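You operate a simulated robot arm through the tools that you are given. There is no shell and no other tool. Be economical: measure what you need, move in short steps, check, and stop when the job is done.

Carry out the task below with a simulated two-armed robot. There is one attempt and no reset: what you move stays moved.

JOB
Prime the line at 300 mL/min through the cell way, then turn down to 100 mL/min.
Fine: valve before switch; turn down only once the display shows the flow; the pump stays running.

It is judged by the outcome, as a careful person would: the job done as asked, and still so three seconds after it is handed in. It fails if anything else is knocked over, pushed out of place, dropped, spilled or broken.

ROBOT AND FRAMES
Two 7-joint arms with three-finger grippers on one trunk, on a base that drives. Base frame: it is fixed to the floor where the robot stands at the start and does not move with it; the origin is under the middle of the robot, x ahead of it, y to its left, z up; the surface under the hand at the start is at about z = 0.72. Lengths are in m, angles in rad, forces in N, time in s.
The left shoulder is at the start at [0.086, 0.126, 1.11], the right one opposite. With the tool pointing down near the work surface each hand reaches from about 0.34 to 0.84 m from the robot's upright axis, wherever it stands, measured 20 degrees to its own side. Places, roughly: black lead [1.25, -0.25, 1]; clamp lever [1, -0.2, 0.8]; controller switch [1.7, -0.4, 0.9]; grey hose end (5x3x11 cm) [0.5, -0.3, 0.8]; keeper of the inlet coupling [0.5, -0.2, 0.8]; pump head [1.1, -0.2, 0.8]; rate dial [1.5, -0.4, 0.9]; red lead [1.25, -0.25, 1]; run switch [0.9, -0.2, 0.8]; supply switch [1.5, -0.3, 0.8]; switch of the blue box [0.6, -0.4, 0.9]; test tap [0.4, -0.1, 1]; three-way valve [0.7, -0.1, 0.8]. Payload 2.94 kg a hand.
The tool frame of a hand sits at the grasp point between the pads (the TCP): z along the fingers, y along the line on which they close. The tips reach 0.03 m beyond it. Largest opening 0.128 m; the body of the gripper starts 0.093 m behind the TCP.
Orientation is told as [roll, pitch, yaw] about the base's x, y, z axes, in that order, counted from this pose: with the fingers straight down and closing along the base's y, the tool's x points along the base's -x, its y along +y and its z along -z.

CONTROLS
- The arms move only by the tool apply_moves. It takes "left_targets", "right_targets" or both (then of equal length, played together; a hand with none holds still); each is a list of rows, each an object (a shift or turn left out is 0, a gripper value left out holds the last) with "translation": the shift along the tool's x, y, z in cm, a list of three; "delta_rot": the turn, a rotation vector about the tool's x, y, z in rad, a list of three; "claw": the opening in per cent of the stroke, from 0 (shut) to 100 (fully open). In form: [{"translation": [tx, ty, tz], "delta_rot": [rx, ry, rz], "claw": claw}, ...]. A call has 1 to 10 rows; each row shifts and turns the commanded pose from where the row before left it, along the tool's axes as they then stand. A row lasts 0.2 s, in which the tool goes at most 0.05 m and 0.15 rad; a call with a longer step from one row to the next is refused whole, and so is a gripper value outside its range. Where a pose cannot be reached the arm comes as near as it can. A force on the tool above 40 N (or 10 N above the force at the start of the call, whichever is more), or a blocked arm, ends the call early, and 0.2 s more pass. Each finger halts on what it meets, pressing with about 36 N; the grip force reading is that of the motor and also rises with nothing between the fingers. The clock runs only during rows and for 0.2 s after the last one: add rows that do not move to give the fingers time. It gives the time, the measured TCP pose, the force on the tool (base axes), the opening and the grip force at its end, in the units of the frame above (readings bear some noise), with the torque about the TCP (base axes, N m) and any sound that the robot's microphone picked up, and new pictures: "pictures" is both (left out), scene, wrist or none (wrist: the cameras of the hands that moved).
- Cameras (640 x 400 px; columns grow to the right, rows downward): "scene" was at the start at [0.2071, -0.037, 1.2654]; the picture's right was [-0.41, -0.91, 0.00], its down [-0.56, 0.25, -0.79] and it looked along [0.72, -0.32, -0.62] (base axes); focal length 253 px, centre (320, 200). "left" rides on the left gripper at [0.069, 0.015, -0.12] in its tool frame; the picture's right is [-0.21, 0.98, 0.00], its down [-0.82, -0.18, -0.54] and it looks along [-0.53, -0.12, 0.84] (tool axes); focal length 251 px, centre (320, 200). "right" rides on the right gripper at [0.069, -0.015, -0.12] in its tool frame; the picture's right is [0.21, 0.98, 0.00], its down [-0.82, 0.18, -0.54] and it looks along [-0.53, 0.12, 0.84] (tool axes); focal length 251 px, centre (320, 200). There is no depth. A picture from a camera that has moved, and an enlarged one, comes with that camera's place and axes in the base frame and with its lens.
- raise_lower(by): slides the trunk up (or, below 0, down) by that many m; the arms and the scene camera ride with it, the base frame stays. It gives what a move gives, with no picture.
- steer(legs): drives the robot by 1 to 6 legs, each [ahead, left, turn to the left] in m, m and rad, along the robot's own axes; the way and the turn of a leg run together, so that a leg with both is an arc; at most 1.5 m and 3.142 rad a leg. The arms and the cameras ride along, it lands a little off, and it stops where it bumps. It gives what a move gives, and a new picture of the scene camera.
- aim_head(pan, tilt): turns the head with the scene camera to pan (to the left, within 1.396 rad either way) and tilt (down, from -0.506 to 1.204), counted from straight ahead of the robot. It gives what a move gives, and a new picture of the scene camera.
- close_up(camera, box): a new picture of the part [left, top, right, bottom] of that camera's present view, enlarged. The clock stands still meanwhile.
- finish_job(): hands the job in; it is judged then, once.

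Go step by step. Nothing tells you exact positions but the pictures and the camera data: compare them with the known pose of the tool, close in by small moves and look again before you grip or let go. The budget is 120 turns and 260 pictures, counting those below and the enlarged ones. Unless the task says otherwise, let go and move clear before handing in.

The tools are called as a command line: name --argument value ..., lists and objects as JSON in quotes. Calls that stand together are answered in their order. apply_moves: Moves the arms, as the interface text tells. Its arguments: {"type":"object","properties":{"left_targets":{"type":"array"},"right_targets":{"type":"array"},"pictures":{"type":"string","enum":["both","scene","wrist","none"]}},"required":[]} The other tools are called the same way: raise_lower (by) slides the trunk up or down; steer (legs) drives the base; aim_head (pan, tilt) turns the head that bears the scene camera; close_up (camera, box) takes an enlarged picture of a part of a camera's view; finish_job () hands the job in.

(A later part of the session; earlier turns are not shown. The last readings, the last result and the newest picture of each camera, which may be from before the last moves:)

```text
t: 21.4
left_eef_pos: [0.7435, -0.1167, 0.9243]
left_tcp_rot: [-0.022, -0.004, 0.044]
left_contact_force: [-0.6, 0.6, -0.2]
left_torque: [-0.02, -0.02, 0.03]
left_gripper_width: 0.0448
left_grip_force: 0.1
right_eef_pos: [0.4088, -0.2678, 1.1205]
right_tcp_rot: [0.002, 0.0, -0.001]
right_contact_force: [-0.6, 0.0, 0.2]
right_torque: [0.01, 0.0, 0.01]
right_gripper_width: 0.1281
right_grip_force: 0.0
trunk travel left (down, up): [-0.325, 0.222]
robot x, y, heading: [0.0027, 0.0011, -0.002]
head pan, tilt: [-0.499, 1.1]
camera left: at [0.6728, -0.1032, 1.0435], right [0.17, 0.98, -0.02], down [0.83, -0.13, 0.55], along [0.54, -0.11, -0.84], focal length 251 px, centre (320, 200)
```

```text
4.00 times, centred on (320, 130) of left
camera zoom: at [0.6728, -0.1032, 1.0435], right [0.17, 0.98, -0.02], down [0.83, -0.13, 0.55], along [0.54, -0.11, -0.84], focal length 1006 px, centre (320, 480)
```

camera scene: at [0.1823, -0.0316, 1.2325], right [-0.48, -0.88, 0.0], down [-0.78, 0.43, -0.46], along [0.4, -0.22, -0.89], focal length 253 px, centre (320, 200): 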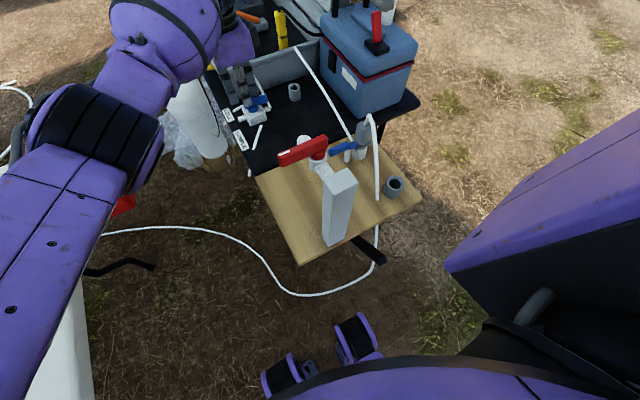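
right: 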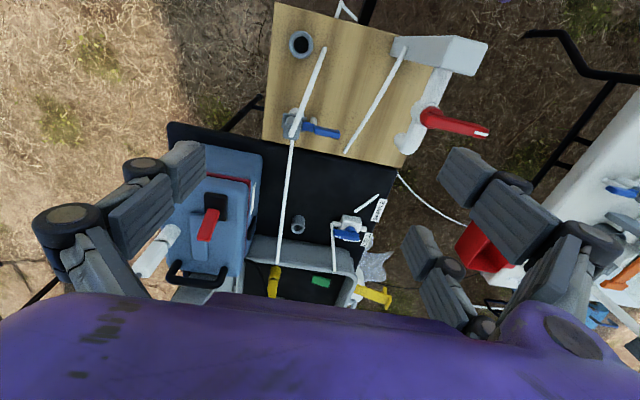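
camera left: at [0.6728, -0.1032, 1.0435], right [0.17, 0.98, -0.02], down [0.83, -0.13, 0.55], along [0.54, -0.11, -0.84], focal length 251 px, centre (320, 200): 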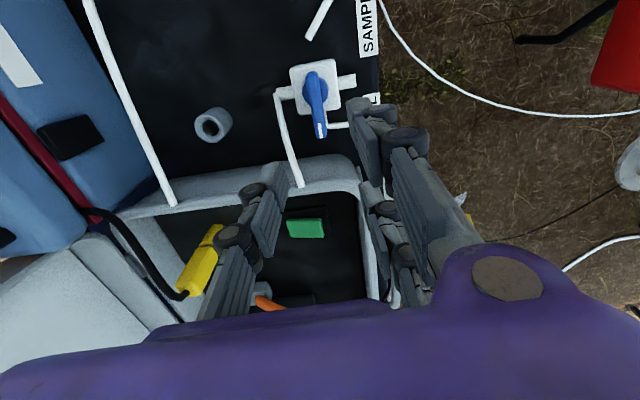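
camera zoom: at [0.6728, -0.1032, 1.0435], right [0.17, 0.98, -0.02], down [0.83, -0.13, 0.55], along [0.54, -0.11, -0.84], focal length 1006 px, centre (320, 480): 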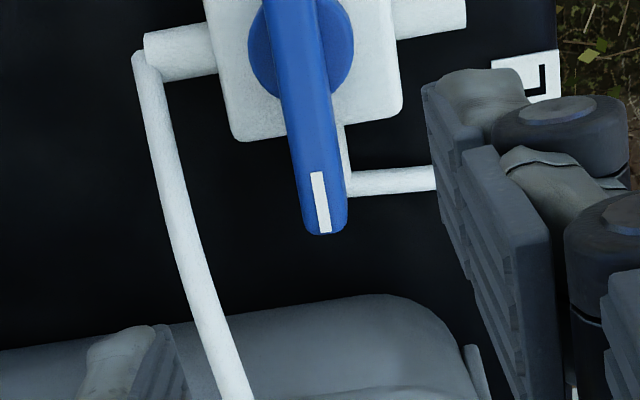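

Valve set, nothing disturbed. I tuck the left arm, then drive around the right side of the bench to look at the controller.

apply_moves --left_targets '[{"translation": [4, 2, -2]}, {"translation": [4, 3, -2]}, {"translation": [4, 2.5, -2]}, {"translation": [4, 2.5, -2]}, {"translation": [4, 2.5, -2]}, {"translation": [4, 2.5, -2]}, {"translation": [4, 2.5, -2]}, {"translation": [2, 3, -2]}, {"translation": [0, 3, -2]}]' --pictures "none"

steer --legs '[[-0.35, 0, 0], [0, -1.25, 0]]'

```text
refused: row 2 steps farther than a row can; nothing moved
```

```text
t: 23.4
left_eef_pos: [0.4586, -0.1123, 0.9254]
left_tcp_rot: [-0.024, -0.034, 0.058]
left_contact_force: [0.9, 0.0, 0.7]
left_torque: [0.03, 0.01, 0.01]
left_gripper_width: 0.0445
left_grip_force: 0.0
right_eef_pos: [0.1178, -0.2658, 1.1222]
right_tcp_rot: [-0.001, -0.001, 0.005]
right_contact_force: [0.2, -0.2, -0.6]
right_torque: [0.01, 0.02, 0.02]
right_gripper_width: 0.1278
right_grip_force: 0.0
trunk travel left (down, up): [-0.325, 0.222]
robot x, y, heading: [-0.2925, -0.0021, 0.003]
head pan, tilt: [-0.499, 1.1]
stopped in leg 1: the force on the tool passed its limit at 88 N (the readings are from after the stop); the commanded pose is now the measured one
camera scene: at [-0.1086, -0.0318, 1.2324], right [-0.47, -0.88, 0.0], down [-0.78, 0.42, -0.45], along [0.4, -0.22, -0.89], focal length 253 px, centre (320, 200)
```

scene: 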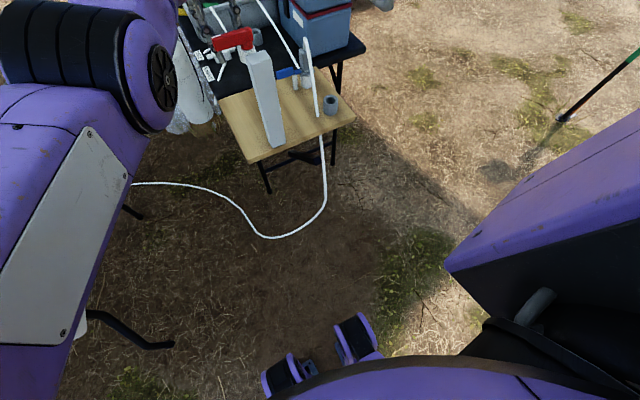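

The tuck was refused and the drive went ahead anyway, so the left hand dragged against the test tap. I check what touched before moving anything.

close_up --camera "scene" --box '[170, 0, 362, 120]'

close_up --camera "left" --box '[0, 0, 640, 400]'

close_up --camera "right" --box '[0, 0, 640, 400]'

```text
3.33 times, centred on (266, 60) of scene
camera zoom: at [-0.1086, -0.0318, 1.2324], right [-0.47, -0.88, 0.0], down [-0.78, 0.42, -0.45], along [0.4, -0.22, -0.89], focal length 842 px, centre (500, 667)
```

zoom: 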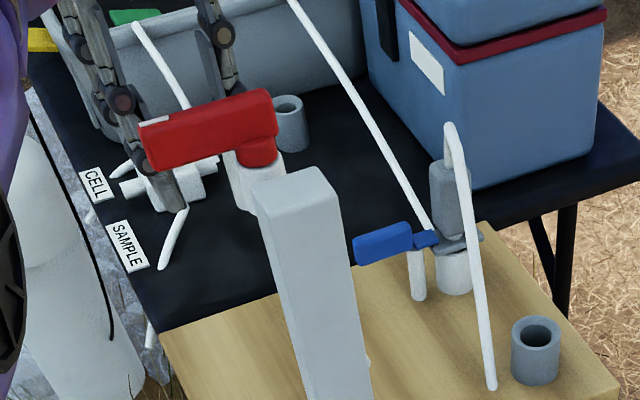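

```text
1.00 times, centred on (320, 200) of left (not enlarged: the box is as wide or as high as the picture)
camera zoom: at [0.384, -0.0994, 1.0429], right [0.16, 0.99, -0.02], down [0.81, -0.12, 0.57], along [0.56, -0.1, -0.82], focal length 251 px, centre (320, 200)
```

zoom: 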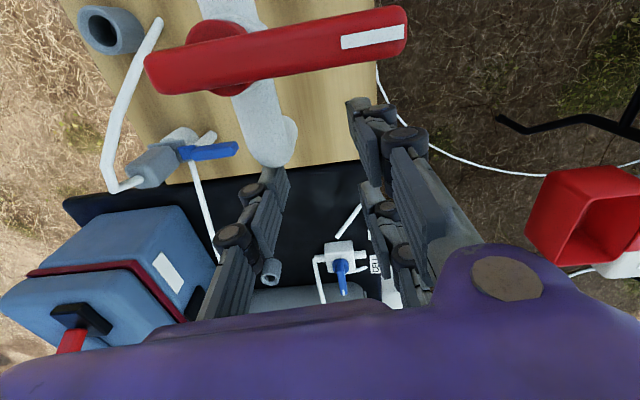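

```text
1.00 times, centred on (320, 200) of right (not enlarged: the box is as wide or as high as the picture)
camera zoom: at [0.0484, -0.2823, 1.2424], right [-0.22, 0.98, 0.0], down [0.82, 0.18, 0.54], along [0.53, 0.12, -0.84], focal length 251 px, centre (320, 200)
```

zoom: 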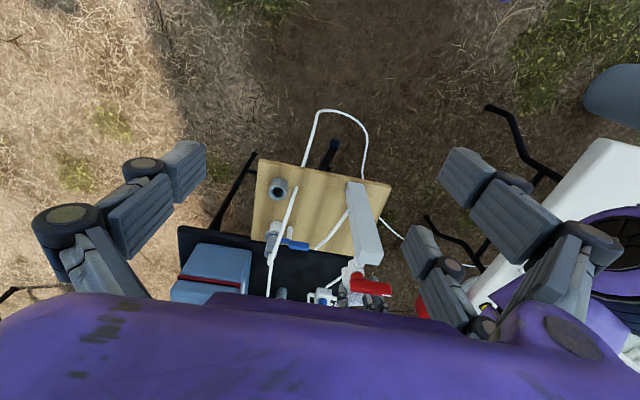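

Nothing appears displaced: tap handle direction is unchanged. I ease the hand forward off the tap, then lift it straight up.

apply_moves --left_targets '[{"translation": [-2, 0, 0]}, {"translation": [-1, 0, -3]}, {"translation": [0, 0, -4]}, {"translation": [0, 0, -4]}, {"translation": [0, 0, -4]}, {"translation": [0, 0, -4]}, {"translation": [0, 0, -4]}]' --pictures "both"

```text
t: 25.0
left_eef_pos: [0.4357, -0.0844, 1.132]
left_tcp_rot: [-0.022, -0.032, 0.057]
left_contact_force: [0.3, 0.2, 0.2]
left_torque: [0.03, -0.01, 0.0]
left_gripper_width: 0.0447
left_grip_force: 0.1
left hand out of reach, approached as far as the arm can: row 1, 2, 4, 5, 6, 7
right_eef_pos: [0.1162, -0.2657, 1.1234]
right_tcp_rot: [0.0, -0.003, 0.006]
right_contact_force: [0.1, 0.1, 1.1]
right_torque: [0.0, 0.01, 0.0]
right_gripper_width: 0.1282
right_grip_force: 0.1
trunk travel left (down, up): [-0.325, 0.222]
robot x, y, heading: [-0.2965, -0.0032, 0.004]
head pan, tilt: [-0.499, 1.1]
camera scene: at [-0.1098, -0.0313, 1.2325], right [-0.47, -0.88, 0.0], down [-0.78, 0.42, -0.45], along [0.4, -0.22, -0.89], focal length 253 px, centre (320, 200)
camera left: at [0.3611, -0.0708, 1.25], right [0.16, 0.99, -0.02], down [0.81, -0.12, 0.57], along [0.56, -0.1, -0.82], focal length 251 px, centre (320, 200)
```

scene: 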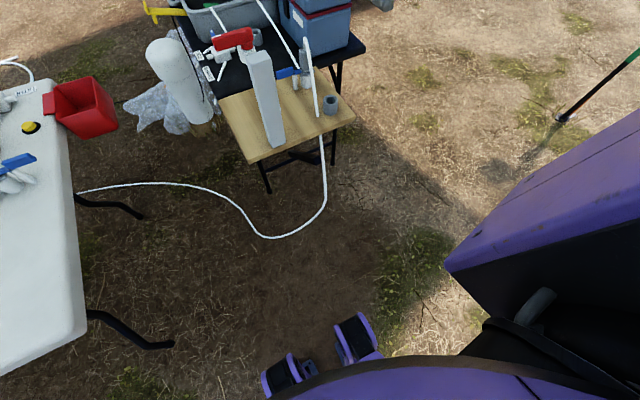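
left: 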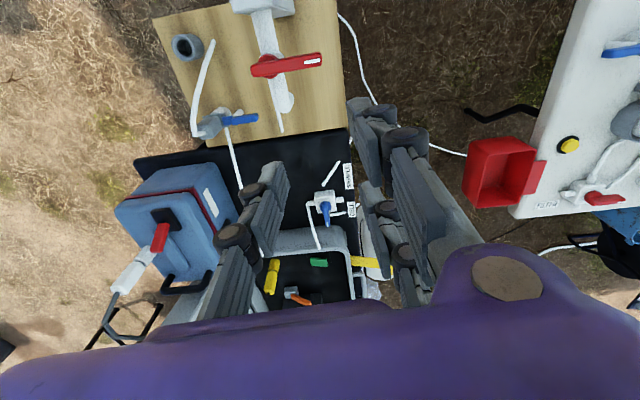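

The hand is clear and nothing was displaced. I tuck the left arm back before driving.

apply_moves --left_targets '[{"translation": [3, 3, 0]}, {"translation": [3, 3, 0]}, {"translation": [3, 3, 0]}, {"translation": [3, 3, 0]}, {"translation": [3, 3, 0]}, {"translation": [3, 3, 0]}, {"translation": [3, 3, 0]}, {"translation": [3, 0, 0]}]' --pictures "none"

```text
t: 26.8
left_eef_pos: [0.4363, -0.0839, 1.1319]
left_tcp_rot: [-0.025, -0.034, 0.058]
left_contact_force: [-0.3, 0.2, 0.2]
left_torque: [0.02, 0.03, -0.01]
left_gripper_width: 0.0448
left_grip_force: 0.0
left hand out of reach, approached as far as the arm can: row 1, 2, 3, 4, 5, 6, 7, 8
right_eef_pos: [0.1154, -0.2675, 1.1225]
right_tcp_rot: [0.0, 0.001, 0.006]
right_contact_force: [0.9, 0.6, 0.0]
right_torque: [0.0, 0.0, 0.02]
right_gripper_width: 0.1279
right_grip_force: 0.1
trunk travel left (down, up): [-0.325, 0.222]
robot x, y, heading: [-0.2932, -0.0004, 0.006]
head pan, tilt: [-0.499, 1.1]
```

apply_moves --left_targets '[{"translation": [0, 0, 2], "claw": 100}, {}, {}]' --pictures "none"

```text
t: 27.6
left_eef_pos: [0.4382, -0.0862, 1.1101]
left_tcp_rot: [-0.024, -0.036, 0.058]
left_contact_force: [-0.1, 0.1, -0.2]
left_torque: [-0.02, -0.02, -0.01]
left_gripper_width: 0.1282
left_grip_force: 0.1
right_eef_pos: [0.1168, -0.2661, 1.1224]
right_tcp_rot: [0.0, 0.0, 0.005]
right_contact_force: [0.6, 0.5, 0.0]
right_torque: [-0.01, 0.03, 0.03]
right_gripper_width: 0.1281
right_grip_force: 0.1
trunk travel left (down, up): [-0.325, 0.222]
robot x, y, heading: [-0.2934, 0.0003, 0.003]
head pan, tilt: [-0.499, 1.1]
```

apply_moves --left_targets '[{"translation": [0, 4, 0]}, {"translation": [0, 4, 0]}, {"translation": [4, 0, 0]}, {"translation": [4, 0, 0]}]' --pictures "none"

```text
t: 28.6
left_eef_pos: [0.3531, -0.0078, 1.1045]
left_tcp_rot: [-0.027, -0.032, 0.061]
left_contact_force: [0.3, -0.8, 0.0]
left_torque: [0.0, -0.04, -0.01]
left_gripper_width: 0.1281
left_grip_force: 0.2
right_eef_pos: [0.1155, -0.2661, 1.1228]
right_tcp_rot: [-0.001, -0.002, 0.005]
right_contact_force: [-0.3, 0.6, -0.1]
right_torque: [-0.05, 0.01, -0.01]
right_gripper_width: 0.1281
right_grip_force: 0.1
trunk travel left (down, up): [-0.325, 0.222]
robot x, y, heading: [-0.2941, -0.001, 0.006]
head pan, tilt: [-0.499, 1.1]
```

Moving again. I finish tucking the left arm.

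apply_moves --left_targets '[{"translation": [2, 4, 0]}, {"translation": [2, 4, 0]}, {"translation": [3, 3, 0]}, {"translation": [4, 2, 0]}, {"translation": [4, 0, 0]}, {"translation": [3, 0, 0]}]' --pictures "none"

```text
t: 30.0
left_eef_pos: [0.1611, 0.1124, 1.099]
left_tcp_rot: [-0.026, -0.033, 0.061]
left_contact_force: [-0.5, -0.1, 0.1]
left_torque: [-0.02, -0.01, 0.01]
left_gripper_width: 0.128
left_grip_force: 0.2
right_eef_pos: [0.1158, -0.2664, 1.1216]
right_tcp_rot: [0.0, -0.003, 0.005]
right_contact_force: [0.6, 0.7, -1.5]
right_torque: [-0.02, 0.01, -0.03]
right_gripper_width: 0.128
right_grip_force: 0.0
trunk travel left (down, up): [-0.325, 0.222]
robot x, y, heading: [-0.2952, -0.0019, 0.007]
head pan, tilt: [-0.499, 1.1]
```

steer --legs '[[0, -1.25, 0]]'

aim_head --pan 0.25 --tilt 0.45

```text
t: 41.5
left_eef_pos: [0.1625, -1.1785, 1.0978]
left_tcp_rot: [-0.028, -0.033, 0.049]
left_contact_force: [0.3, -0.1, 0.2]
left_torque: [0.0, 0.02, -0.01]
left_gripper_width: 0.1279
left_grip_force: 0.1
right_eef_pos: [0.1129, -1.557, 1.1232]
right_tcp_rot: [-0.001, 0.0, -0.006]
right_contact_force: [0.4, -0.1, -0.1]
right_torque: [0.02, 0.0, -0.02]
right_gripper_width: 0.1279
right_grip_force: 0.1
trunk travel left (down, up): [-0.325, 0.222]
robot x, y, heading: [-0.2903, -1.2811, -0.01]
head pan, tilt: [-0.499, 1.1]
camera scene: at [-0.1105, -1.3189, 1.2324], right [-0.48, -0.87, 0.0], down [-0.78, 0.43, -0.45], along [0.4, -0.22, -0.89], focal length 253 px, centre (320, 200)
```

scene: 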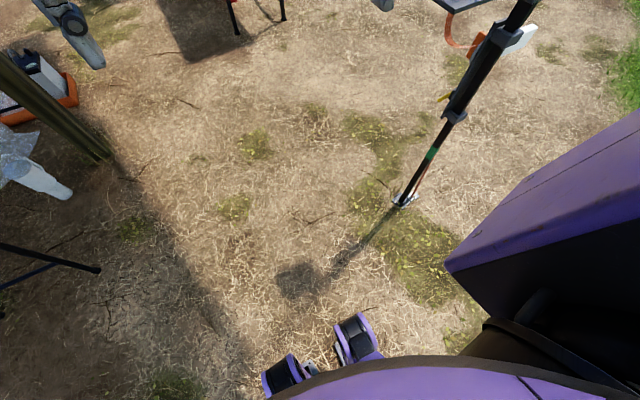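

```text
t: 42.6
left_eef_pos: [0.1625, -1.1778, 1.0988]
left_tcp_rot: [-0.025, -0.033, 0.051]
left_contact_force: [0.1, -0.3, 0.5]
left_torque: [0.01, 0.01, 0.01]
left_gripper_width: 0.128
left_grip_force: 0.1
right_eef_pos: [0.1125, -1.5564, 1.1216]
right_tcp_rot: [0.001, 0.0, -0.006]
right_contact_force: [0.4, -0.3, 0.1]
right_torque: [-0.02, 0.02, -0.02]
right_gripper_width: 0.128
right_grip_force: 0.0
trunk travel left (down, up): [-0.325, 0.222]
robot x, y, heading: [-0.292, -1.2856, -0.006]
head pan, tilt: [0.25, 0.45]
camera scene: at [-0.0765, -1.2663, 1.2845], right [0.24, -0.97, 0.0], down [-0.42, -0.1, -0.9], along [0.87, 0.22, -0.44], focal length 253 px, centre (320, 200)
```

scene: 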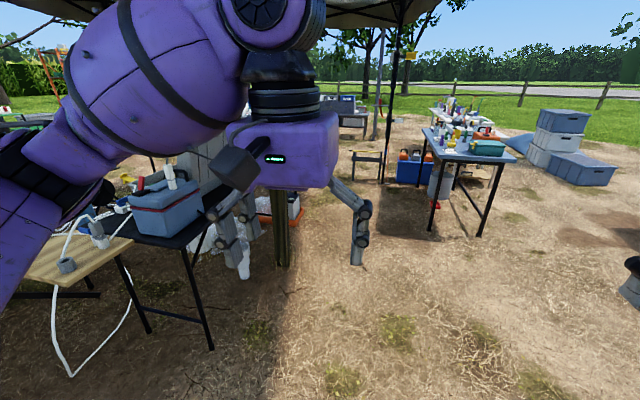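

Ahead on the right there is a tent post near (1.3, −0.64) and another table from x≈2. I drive forward at a safe offset and look left at the bench.

steer --legs '[[1.25, 0.05, 0]]'

aim_head --pan 1.2 --tilt 0.5

```text
t: 48.8
left_eef_pos: [1.3786, -1.0923, 1.0991]
left_tcp_rot: [-0.024, -0.032, 0.088]
left_contact_force: [0.2, 0.9, 0.0]
left_torque: [-0.01, 0.01, -0.01]
left_gripper_width: 0.128
left_grip_force: 0.1
right_eef_pos: [1.3448, -1.473, 1.1221]
right_tcp_rot: [-0.001, 0.0, 0.035]
right_contact_force: [-0.2, 0.5, 0.0]
right_torque: [0.0, -0.01, -0.01]
right_gripper_width: 0.128
right_grip_force: 0.1
trunk travel left (down, up): [-0.325, 0.222]
robot x, y, heading: [0.9286, -1.2179, 0.035]
head pan, tilt: [0.25, 0.45]
camera scene: at [1.1431, -1.1902, 1.2846], right [0.28, -0.96, 0.0], down [-0.42, -0.12, -0.9], along [0.86, 0.25, -0.44], focal length 253 px, centre (320, 200)
```

scene: 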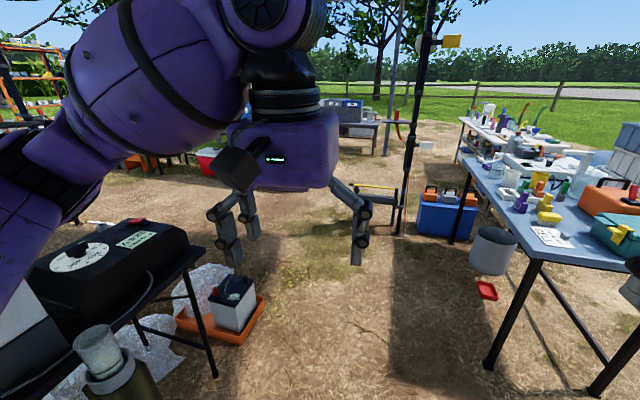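

```text
t: 50.0
left_eef_pos: [1.3785, -1.094, 1.0983]
left_tcp_rot: [-0.025, -0.033, 0.089]
left_contact_force: [0.8, 0.2, -0.7]
left_torque: [0.01, -0.01, 0.04]
left_gripper_width: 0.128
left_grip_force: 0.1
right_eef_pos: [1.344, -1.4725, 1.1216]
right_tcp_rot: [0.0, 0.0, 0.034]
right_contact_force: [0.1, 0.1, 0.2]
right_torque: [0.04, 0.01, -0.02]
right_gripper_width: 0.128
right_grip_force: 0.0
trunk travel left (down, up): [-0.325, 0.222]
robot x, y, heading: [0.9234, -1.2193, 0.037]
head pan, tilt: [1.201, 0.499]
camera scene: at [1.0849, -1.1301, 1.2801], right [0.94, -0.33, 0.0], down [-0.16, -0.45, -0.88], along [0.29, 0.83, -0.48], focal length 253 px, centre (320, 200)
```

scene: 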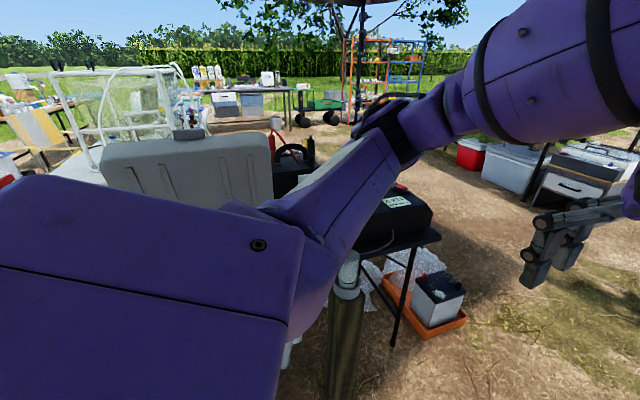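

The black controller (dial and a label/display) sits at the far end, accessible from the right side past a post holding a beaker. I drive beyond the post, then turn to face the bench.

steer --legs '[[0.85, -0.05, 0], [0, 0, 1.53]]'

aim_head --pan 0.15 --tilt 0.65

```text
t: 58.3
left_eef_pos: [1.6847, -0.7829, 1.0976]
left_tcp_rot: [-0.024, -0.033, 1.605]
left_contact_force: [-0.2, 0.3, 0.5]
left_torque: [0.01, 0.01, 0.0]
left_gripper_width: 0.128
left_grip_force: 0.0
right_eef_pos: [2.0614, -0.8393, 1.1224]
right_tcp_rot: [0.0, 0.0, 1.547]
right_contact_force: [-0.1, -0.2, -0.5]
right_torque: [0.01, -0.01, -0.01]
right_gripper_width: 0.128
right_grip_force: 0.0
trunk travel left (down, up): [-0.325, 0.222]
robot x, y, heading: [1.7826, -1.2439, 1.546]
head pan, tilt: [1.201, 0.499]
camera scene: at [1.7016, -1.0784, 1.2801], right [0.38, 0.92, 0.0], down [0.44, -0.18, -0.88], along [-0.81, 0.34, -0.48], focal length 253 px, centre (320, 200)
```

scene: 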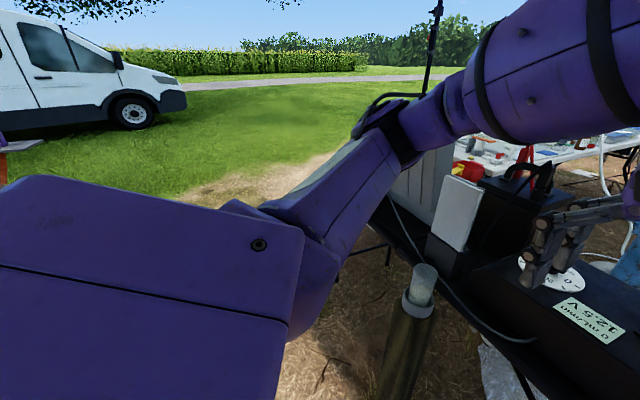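

```text
t: 59.6
left_eef_pos: [1.6842, -0.7832, 1.1004]
left_tcp_rot: [-0.025, -0.031, 1.603]
left_contact_force: [-0.4, -0.7, 1.0]
left_torque: [-0.01, 0.02, -0.01]
left_gripper_width: 0.1282
left_grip_force: 0.1
right_eef_pos: [2.0624, -0.8388, 1.1214]
right_tcp_rot: [-0.001, -0.001, 1.548]
right_contact_force: [0.0, 0.0, 0.4]
right_torque: [0.01, 0.03, -0.02]
right_gripper_width: 0.128
right_grip_force: 0.1
trunk travel left (down, up): [-0.325, 0.222]
robot x, y, heading: [1.7806, -1.2441, 1.55]
head pan, tilt: [0.15, 0.649]
camera scene: at [1.7746, -1.0271, 1.2668], right [0.99, 0.13, 0.0], down [0.08, -0.6, -0.8], along [-0.1, 0.79, -0.6], focal length 253 px, centre (320, 200)
```

scene: 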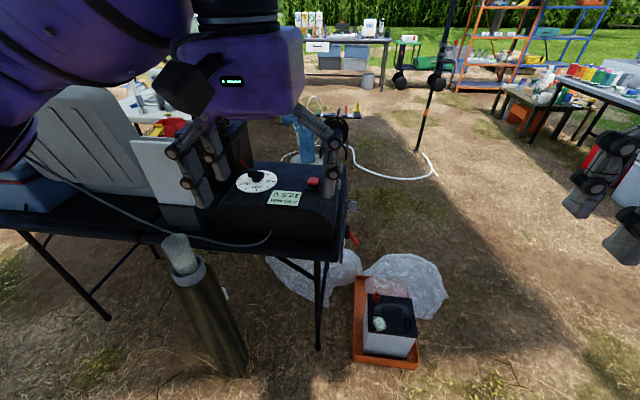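

close_up --camera "scene" --box '[225, 160, 345, 235]'

close_up --camera "left" --box '[0, 0, 640, 400]'

close_up --camera "scene" --box '[80, 100, 260, 212]'

```text
5.33 times, centred on (285, 198) of scene
camera zoom: at [1.7746, -1.0271, 1.2668], right [0.99, 0.13, 0.0], down [0.08, -0.6, -0.8], along [-0.1, 0.79, -0.6], focal length 1348 px, centre (507, 213)
```

zoom: 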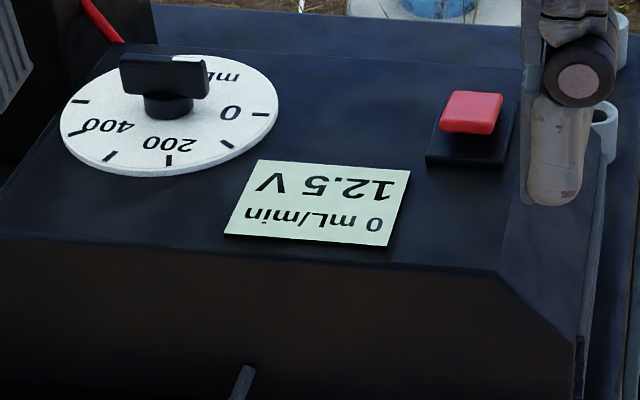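

```text
1.00 times, centred on (320, 200) of left (not enlarged: the box is as wide or as high as the picture)
camera zoom: at [1.6689, -0.8569, 1.2158], right [-0.98, 0.18, -0.02], down [0.14, 0.81, 0.57], along [0.12, 0.56, -0.82], focal length 251 px, centre (320, 200)
```

zoom: 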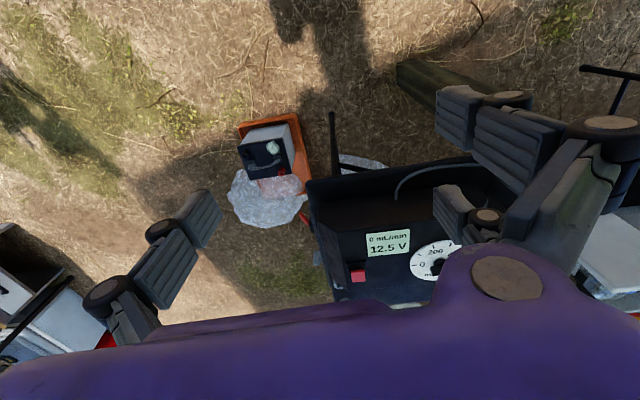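

```text
3.56 times, centred on (170, 156) of scene
camera zoom: at [1.7746, -1.0271, 1.2668], right [0.99, 0.13, 0.0], down [0.08, -0.6, -0.8], along [-0.1, 0.79, -0.6], focal length 898 px, centre (853, 356)
```

zoom: 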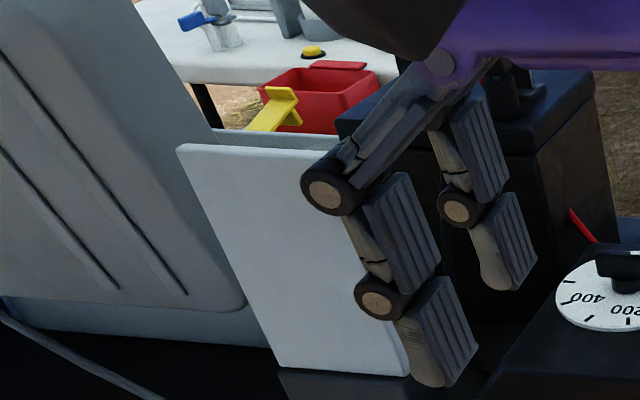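

The display reads "0 mL/min, 12.5 V"; the dial is at about (1.535, −0.483, 0.90) with its bar seemingly at 0. I move slightly closer and bring the left wrist camera over the dial.

steer --legs '[[0.13, 0.05, 0]]'

close_up --camera "left" --box '[330, 180, 490, 280]'

close_up --camera "left" --box '[0, 0, 640, 400]'

```text
t: 60.9
left_eef_pos: [1.6386, -0.6554, 1.0976]
left_tcp_rot: [-0.025, -0.033, 1.601]
left_contact_force: [0.0, 0.1, 0.6]
left_torque: [0.0, 0.01, 0.0]
left_gripper_width: 0.1282
left_grip_force: 0.0
right_eef_pos: [2.0156, -0.7123, 1.1225]
right_tcp_rot: [0.0, 0.001, 1.546]
right_contact_force: [-1.0, 0.3, 0.2]
right_torque: [-0.02, 0.0, 0.0]
right_gripper_width: 0.128
right_grip_force: 0.1
trunk travel left (down, up): [-0.325, 0.222]
robot x, y, heading: [1.7407, -1.1136, 1.55]
head pan, tilt: [0.15, 0.649]
camera scene: at [1.729, -0.8992, 1.2667], right [0.99, 0.13, 0.0], down [0.08, -0.6, -0.8], along [-0.1, 0.79, -0.6], focal length 253 px, centre (320, 200)
```

scene: 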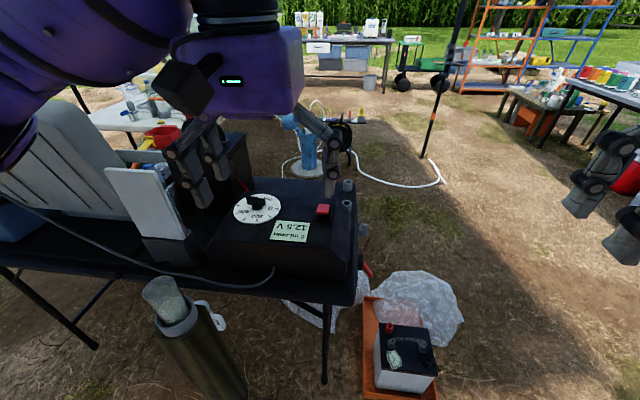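

```text
4.00 times, centred on (410, 230) of left
camera zoom: at [1.6236, -0.7289, 1.2159], right [-0.98, 0.19, -0.02], down [0.14, 0.81, 0.57], along [0.12, 0.56, -0.82], focal length 1006 px, centre (-40, 80)
```

zoom: 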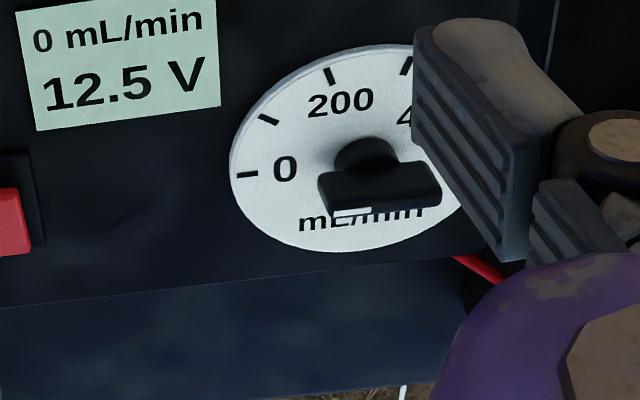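

```text
1.00 times, centred on (320, 200) of left (not enlarged: the box is as wide or as high as the picture)
camera zoom: at [1.6236, -0.7289, 1.2159], right [-0.98, 0.19, -0.02], down [0.14, 0.81, 0.57], along [0.12, 0.56, -0.82], focal length 251 px, centre (320, 200)
```

zoom: 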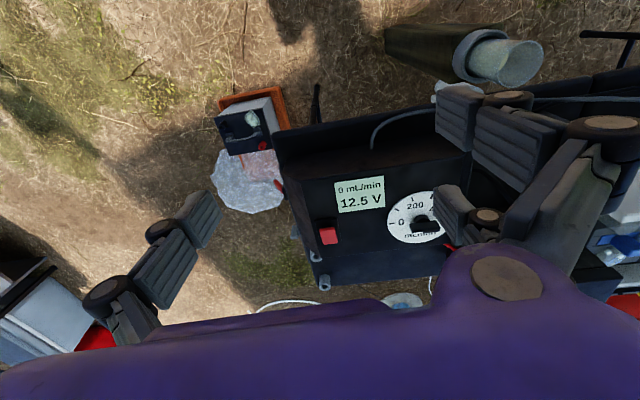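

The pointer mark is at 0, labels run 0–200–400 clockwise. I rotate the left hand 90° so its fingers can straddle the knob bar.

apply_moves --left_targets '[{"delta_rot": [0, 0, -0.149], "claw": 45}, {"delta_rot": [0, 0, -0.149]}, {"delta_rot": [0, 0, -0.149]}, {"delta_rot": [0, 0, -0.149]}, {"delta_rot": [0, 0, -0.149]}, {"delta_rot": [0, 0, -0.149]}, {"delta_rot": [0, 0, -0.149]}, {"delta_rot": [0, 0, -0.149]}, {"delta_rot": [0, 0, -0.149]}, {"delta_rot": [0, 0, -0.149]}]' --pictures "none"

```text
t: 63.1
left_eef_pos: [1.6379, -0.6566, 1.0978]
left_tcp_rot: [-0.037, 0.023, 3.092]
left_contact_force: [0.1, -0.9, 0.3]
left_torque: [0.0, 0.04, 0.03]
left_gripper_width: 0.0574
left_grip_force: 0.0
right_eef_pos: [2.0153, -0.7127, 1.1234]
right_tcp_rot: [-0.001, -0.001, 1.548]
right_contact_force: [0.6, -0.4, -0.3]
right_torque: [0.0, -0.03, 0.0]
right_gripper_width: 0.1282
right_grip_force: 0.1
trunk travel left (down, up): [-0.325, 0.222]
robot x, y, heading: [1.7398, -1.114, 1.546]
head pan, tilt: [0.15, 0.649]
```

apply_moves --left_targets '[{"translation": [-2, -4, 1], "delta_rot": [0, 0, -0.045]}, {"translation": [-2.4, -4, 1]}, {"translation": [-2.4, -4, 1]}, {"translation": [-2.4, -4, 1]}, {"translation": [-2.4, -3.7, 1]}, {"translation": [0, 0, 3]}, {}]' --pictures "both"

close_up --camera "left" --box '[220, 60, 420, 185]'

```text
t: 64.7
left_eef_pos: [1.5276, -0.4543, 1.0218]
left_tcp_rot: [-0.035, 0.024, 3.135]
left_contact_force: [-0.6, -0.4, 0.5]
left_torque: [0.0, -0.05, 0.03]
left_gripper_width: 0.0576
left_grip_force: 0.1
right_eef_pos: [2.0165, -0.7124, 1.1228]
right_tcp_rot: [0.0, 0.0, 1.545]
right_contact_force: [0.3, -0.1, 0.2]
right_torque: [-0.01, 0.02, -0.03]
right_gripper_width: 0.128
right_grip_force: 0.1
trunk travel left (down, up): [-0.325, 0.222]
robot x, y, heading: [1.7404, -1.1156, 1.545]
head pan, tilt: [0.15, 0.649]
camera scene: at [1.7292, -0.8995, 1.2668], right [0.99, 0.13, 0.0], down [0.08, -0.6, -0.8], along [-0.1, 0.79, -0.6], focal length 253 px, centre (320, 200)
camera left: at [1.5941, -0.4747, 1.1439], right [-0.22, -0.97, -0.04], down [-0.83, 0.17, 0.53], along [-0.51, 0.15, -0.85], focal length 251 px, centre (320, 200)
```

scene: 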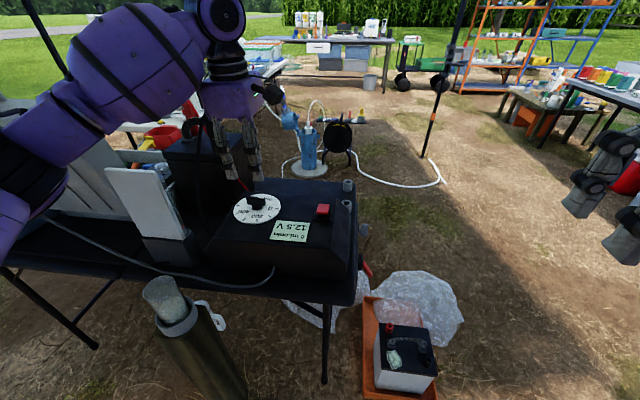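
left: 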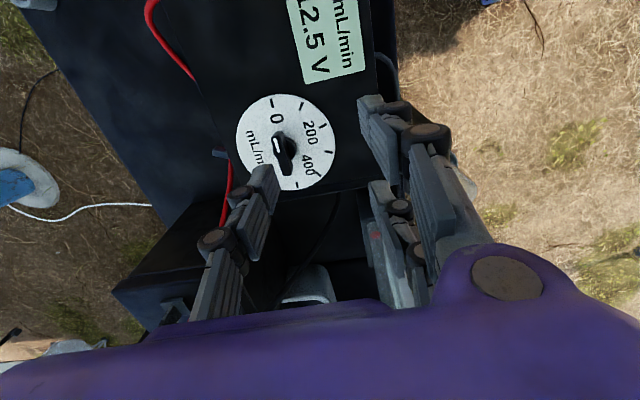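

```text
3.20 times, centred on (320, 122) of left
camera zoom: at [1.5941, -0.4747, 1.1439], right [-0.22, -0.97, -0.04], down [-0.83, 0.17, 0.53], along [-0.51, 0.15, -0.85], focal length 805 px, centre (320, 448)
```

zoom: 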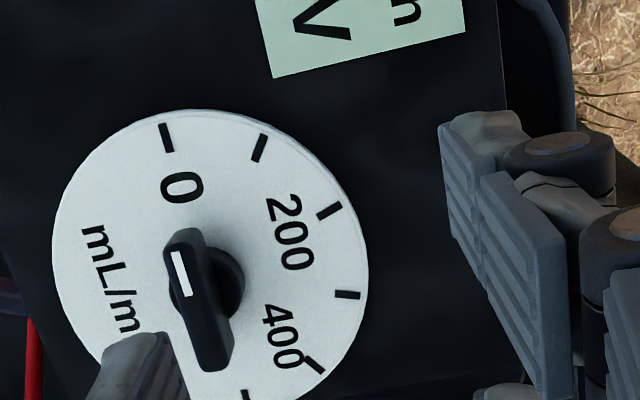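

Triangulating all views puts the dial plane at z≈0.85 and centre at about (1.505, −0.405). I move over it and descend partway.

apply_moves --left_targets '[{"translation": [-1, -2.4, 0]}, {"translation": [-1, -2.4, 0]}, {"translation": [0, 0, 4]}, {"translation": [0, 0, 4]}, {}]' --pictures "wrist"

close_up --camera "left" --box '[240, 60, 400, 160]'

close_up --camera "scene" --box '[195, 150, 323, 230]'

```text
t: 65.9
left_eef_pos: [1.5103, -0.4046, 0.9448]
left_tcp_rot: [-0.035, 0.023, 3.137]
left_contact_force: [0.3, 0.5, 0.7]
left_torque: [0.0, 0.0, 0.0]
left_gripper_width: 0.0577
left_grip_force: 0.0
right_eef_pos: [2.0154, -0.7135, 1.1227]
right_tcp_rot: [0.001, -0.002, 1.546]
right_contact_force: [0.6, 0.0, 0.1]
right_torque: [0.0, 0.0, -0.02]
right_gripper_width: 0.1279
right_grip_force: 0.1
trunk travel left (down, up): [-0.325, 0.222]
robot x, y, heading: [1.7401, -1.1123, 1.549]
head pan, tilt: [0.15, 0.649]
camera left: at [1.5767, -0.4248, 1.0654], right [-0.22, -0.97, -0.04], down [-0.83, 0.17, 0.53], along [-0.51, 0.15, -0.85], focal length 251 px, centre (320, 200)
```

left: 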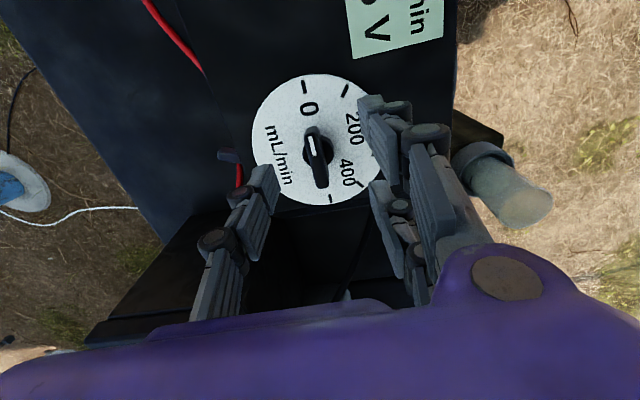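

```text
4.00 times, centred on (320, 110) of left
camera zoom: at [1.5767, -0.4248, 1.0654], right [-0.22, -0.97, -0.04], down [-0.83, 0.17, 0.53], along [-0.51, 0.15, -0.85], focal length 1006 px, centre (320, 560)
```

zoom: 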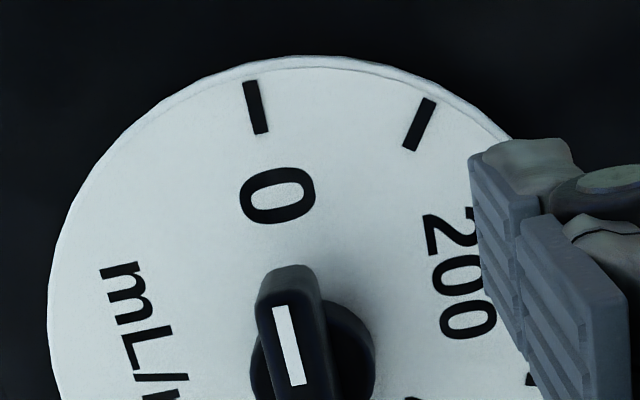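

```text
5.00 times, centred on (259, 190) of scene
camera zoom: at [1.7291, -0.8997, 1.2669], right [0.99, 0.13, 0.0], down [0.08, -0.6, -0.8], along [-0.1, 0.79, -0.6], focal length 1264 px, centre (625, 250)
```

zoom: 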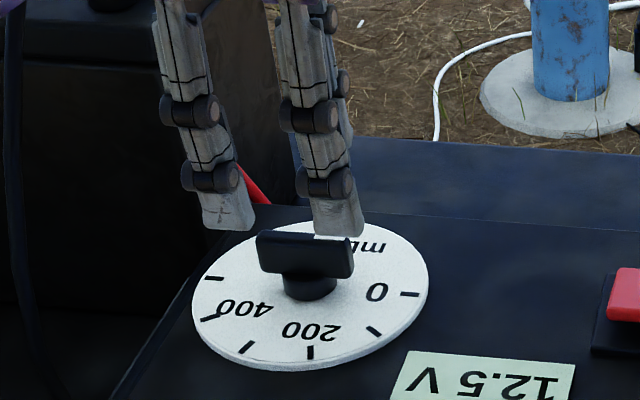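

apply_moves --left_targets '[{"translation": [-0.2, -0.1, 2.5]}, {"translation": [0, 0, 2.0]}, {}]' --pictures "wrist"

close_up --camera "scene" --box '[195, 150, 323, 230]'

close_up --camera "left" --box '[240, 80, 400, 180]'

```text
t: 66.7
left_eef_pos: [1.5092, -0.4012, 0.8998]
left_tcp_rot: [-0.035, 0.023, 3.134]
left_contact_force: [0.3, 0.7, 0.8]
left_torque: [0.01, 0.02, 0.0]
left_gripper_width: 0.0576
left_grip_force: 0.1
right_eef_pos: [2.0159, -0.712, 1.1205]
right_tcp_rot: [0.001, 0.0, 1.546]
right_contact_force: [-0.4, -0.1, -0.1]
right_torque: [-0.01, 0.01, -0.02]
right_gripper_width: 0.1281
right_grip_force: 0.0
trunk travel left (down, up): [-0.325, 0.222]
robot x, y, heading: [1.7388, -1.1114, 1.55]
head pan, tilt: [0.15, 0.649]
camera left: at [1.5759, -0.4214, 1.0209], right [-0.22, -0.97, -0.04], down [-0.83, 0.17, 0.53], along [-0.51, 0.15, -0.85], focal length 251 px, centre (320, 200)
```

left: 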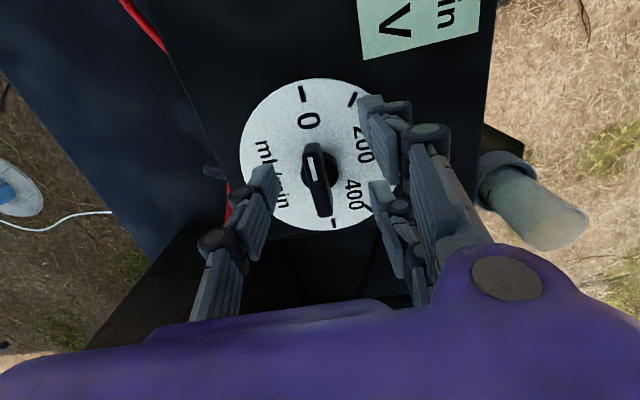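

```text
5.00 times, centred on (259, 190) of scene
camera zoom: at [1.729, -0.8994, 1.2668], right [0.99, 0.13, 0.0], down [0.08, -0.6, -0.8], along [-0.1, 0.79, -0.6], focal length 1264 px, centre (625, 250)
```

zoom: 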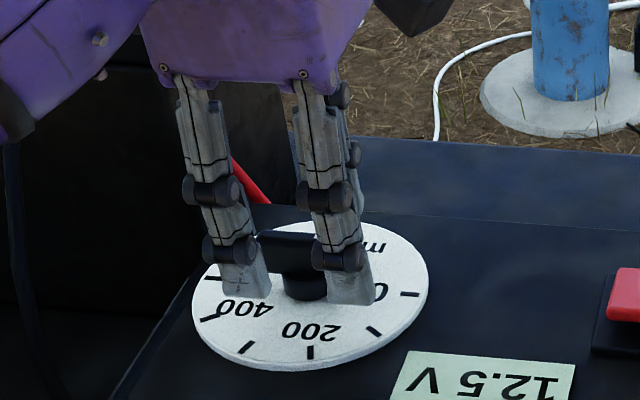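

```text
4.00 times, centred on (320, 130) of left
camera zoom: at [1.5759, -0.4214, 1.0209], right [-0.22, -0.97, -0.04], down [-0.83, 0.17, 0.53], along [-0.51, 0.15, -0.85], focal length 1006 px, centre (320, 480)
```

zoom: 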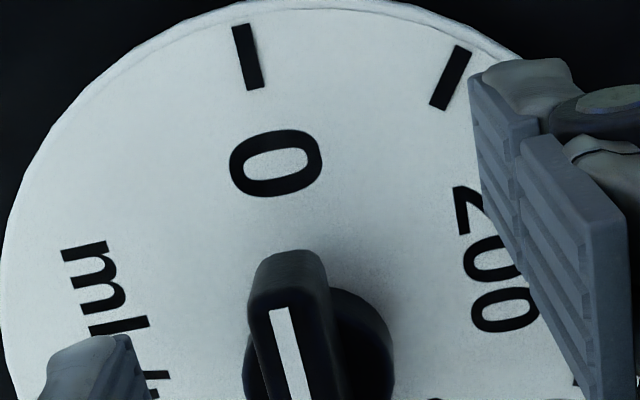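

apply_moves --left_targets '[{"translation": [0, 0, 0.5]}, {"claw": 0}, {}, {}]' --pictures "wrist"

close_up --camera "scene" --box '[195, 150, 323, 230]'

```text
t: 67.7
left_eef_pos: [1.5101, -0.3983, 0.8933]
left_tcp_rot: [-0.037, 0.024, 3.135]
left_contact_force: [2.7, 24.6, -0.4]
left_torque: [0.21, -0.16, -0.31]
left_gripper_width: 0.0099
left_grip_force: 37.4
right_eef_pos: [2.0164, -0.7088, 1.1196]
right_tcp_rot: [0.0, 0.001, 1.546]
right_contact_force: [0.2, -0.3, 0.2]
right_torque: [0.01, 0.0, 0.02]
right_gripper_width: 0.1282
right_grip_force: 0.1
trunk travel left (down, up): [-0.325, 0.222]
robot x, y, heading: [1.7342, -1.1124, 1.544]
head pan, tilt: [0.15, 0.649]
camera left: at [1.5772, -0.4181, 1.0153], right [-0.22, -0.97, -0.04], down [-0.83, 0.17, 0.53], along [-0.51, 0.15, -0.85], focal length 251 px, centre (320, 200)
```

left: 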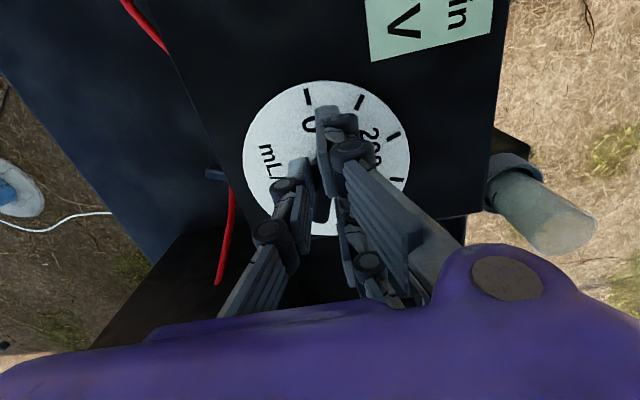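

```text
5.00 times, centred on (259, 190) of scene
camera zoom: at [1.7295, -0.896, 1.2662], right [0.99, 0.12, 0.0], down [0.08, -0.6, -0.8], along [-0.1, 0.79, -0.61], focal length 1264 px, centre (625, 250)
```

zoom: 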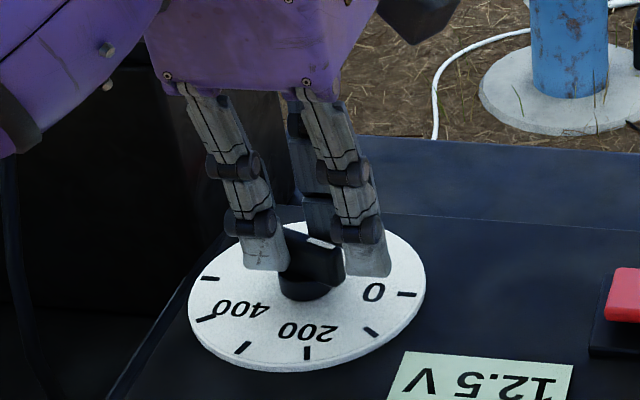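

apply_moves --left_targets '[{"translation": [0, 0.3, 0]}, {"delta_rot": [0, 0, 0.12]}, {"delta_rot": [0, 0, 0.12]}, {"delta_rot": [0, 0, 0.12]}, {"delta_rot": [0, 0, 0.12]}, {"delta_rot": [0, 0, 0.12]}, {}]' --pictures "wrist"

close_up --camera "scene" --box '[195, 150, 323, 230]'

```text
t: 69.3
left_eef_pos: [1.5088, -0.4068, 0.8942]
left_tcp_rot: [-0.037, -0.001, 2.535]
left_contact_force: [5.2, -11.5, 5.3]
left_torque: [-1.5, -0.16, 0.09]
left_gripper_width: 0.0088
left_grip_force: 36.9
right_eef_pos: [2.0164, -0.7138, 1.1224]
right_tcp_rot: [0.001, -0.003, 1.548]
right_contact_force: [-0.1, -0.7, 0.5]
right_torque: [-0.02, 0.0, -0.04]
right_gripper_width: 0.1278
right_grip_force: 0.0
trunk travel left (down, up): [-0.325, 0.222]
robot x, y, heading: [1.7399, -1.1143, 1.55]
head pan, tilt: [0.15, 0.649]
camera left: at [1.555, -0.4621, 1.0131], right [-0.73, -0.68, -0.04], down [-0.58, 0.6, 0.55], along [-0.35, 0.42, -0.84], focal length 251 px, centre (320, 200)
```

left: 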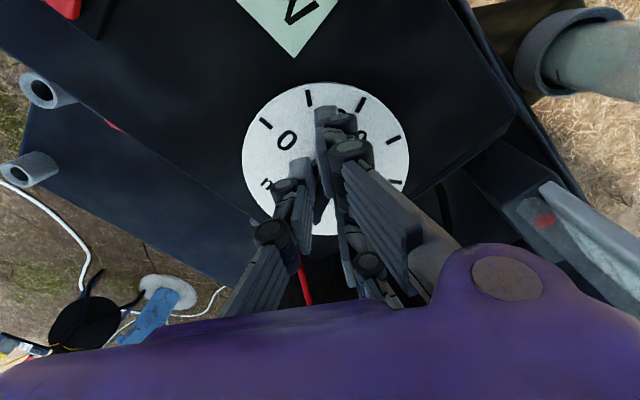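

```text
5.00 times, centred on (259, 190) of scene
camera zoom: at [1.7297, -0.9012, 1.267], right [0.99, 0.13, 0.0], down [0.08, -0.6, -0.8], along [-0.1, 0.79, -0.6], focal length 1264 px, centre (625, 250)
```

zoom: 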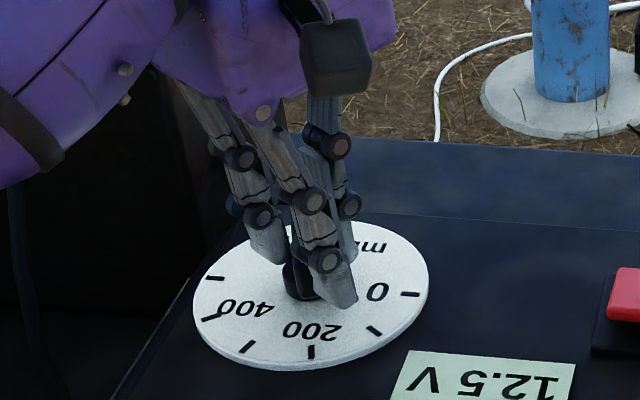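

The knob turns with the hand; tick geometry gives 300 at a pointer direction of −108° (hand yaw ≈1.257). I continue.

apply_moves --left_targets '[{"translation": [-0.3, 0, 0], "delta_rot": [0, 0, 0.12]}, {"delta_rot": [0, 0, 0.12]}, {"delta_rot": [0, 0, 0.12]}, {"delta_rot": [0, 0, 0.12]}, {"delta_rot": [0, 0, 0.12]}, {"delta_rot": [0, 0, 0.12]}, {}]' --pictures "none"

close_up --camera "scene" --box '[195, 150, 323, 230]'

```text
t: 70.9
left_eef_pos: [1.5041, -0.4036, 0.8946]
left_tcp_rot: [-0.025, -0.024, 1.817]
left_contact_force: [-11.9, -26.7, -9.3]
left_torque: [-0.83, 0.39, 0.28]
left_gripper_width: 0.0093
left_grip_force: 36.6
right_eef_pos: [2.0139, -0.7143, 1.1227]
right_tcp_rot: [0.002, -0.003, 1.55]
right_contact_force: [0.1, -0.3, 0.7]
right_torque: [0.01, -0.03, -0.03]
right_gripper_width: 0.1279
right_grip_force: 0.0
trunk travel left (down, up): [-0.325, 0.222]
robot x, y, heading: [1.7374, -1.1133, 1.548]
head pan, tilt: [0.15, 0.649]
```

```text
5.00 times, centred on (259, 190) of scene
camera zoom: at [1.7271, -0.9012, 1.2671], right [0.99, 0.13, 0.0], down [0.08, -0.6, -0.8], along [-0.1, 0.79, -0.6], focal length 1264 px, centre (625, 250)
```

zoom: 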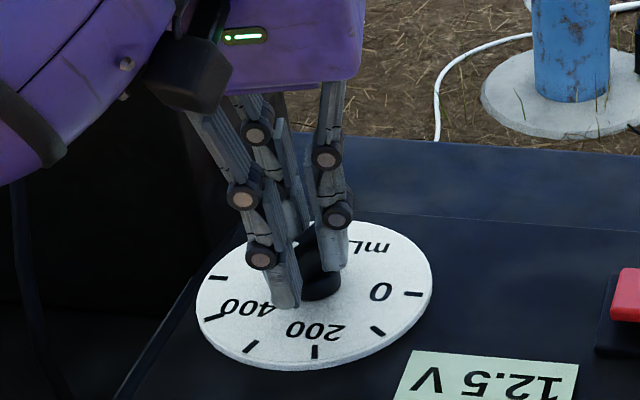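

apply_moves --left_targets '[{"delta_rot": [0, 0, 0.112]}, {"delta_rot": [0, 0, 0.112]}, {"delta_rot": [0, 0, 0.112]}, {"delta_rot": [0, 0, 0.112]}, {"delta_rot": [0, 0, 0.112]}, {}]' --pictures "wrist"

close_up --camera "scene" --box '[195, 150, 323, 230]'

```text
t: 72.3
left_eef_pos: [1.5001, -0.4052, 0.8951]
left_tcp_rot: [-0.011, -0.034, 1.257]
left_contact_force: [-35.3, -19.9, 0.7]
left_torque: [-0.49, 0.72, 0.42]
left_gripper_width: 0.0092
left_grip_force: 37.2
right_eef_pos: [2.0119, -0.7131, 1.1231]
right_tcp_rot: [-0.004, -0.002, 1.548]
right_contact_force: [0.5, -0.1, 0.6]
right_torque: [0.0, -0.02, -0.04]
right_gripper_width: 0.1279
right_grip_force: 0.0
trunk travel left (down, up): [-0.325, 0.222]
robot x, y, heading: [1.7398, -1.1114, 1.546]
head pan, tilt: [0.15, 0.649]
camera left: at [1.4631, -0.4701, 1.0122], right [-0.86, 0.51, 0.0], down [0.41, 0.71, 0.57], along [0.29, 0.49, -0.82], focal length 251 px, centre (320, 200)
```

left: 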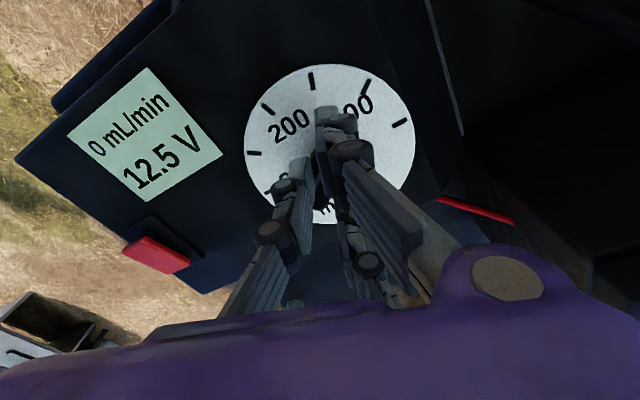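

```text
5.00 times, centred on (259, 190) of scene
camera zoom: at [1.7248, -0.9016, 1.2671], right [0.99, 0.13, 0.0], down [0.08, -0.6, -0.8], along [-0.1, 0.79, -0.6], focal length 1264 px, centre (625, 250)
```

zoom: 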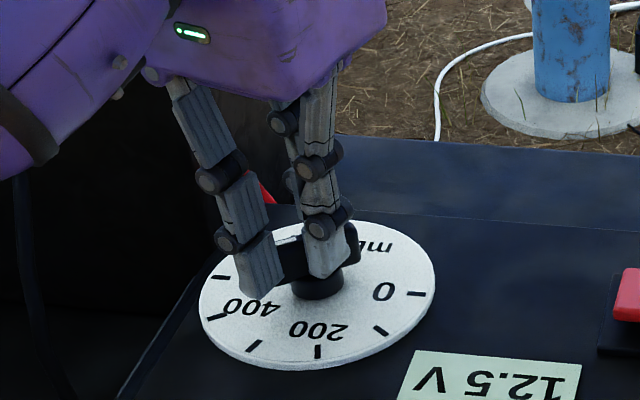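

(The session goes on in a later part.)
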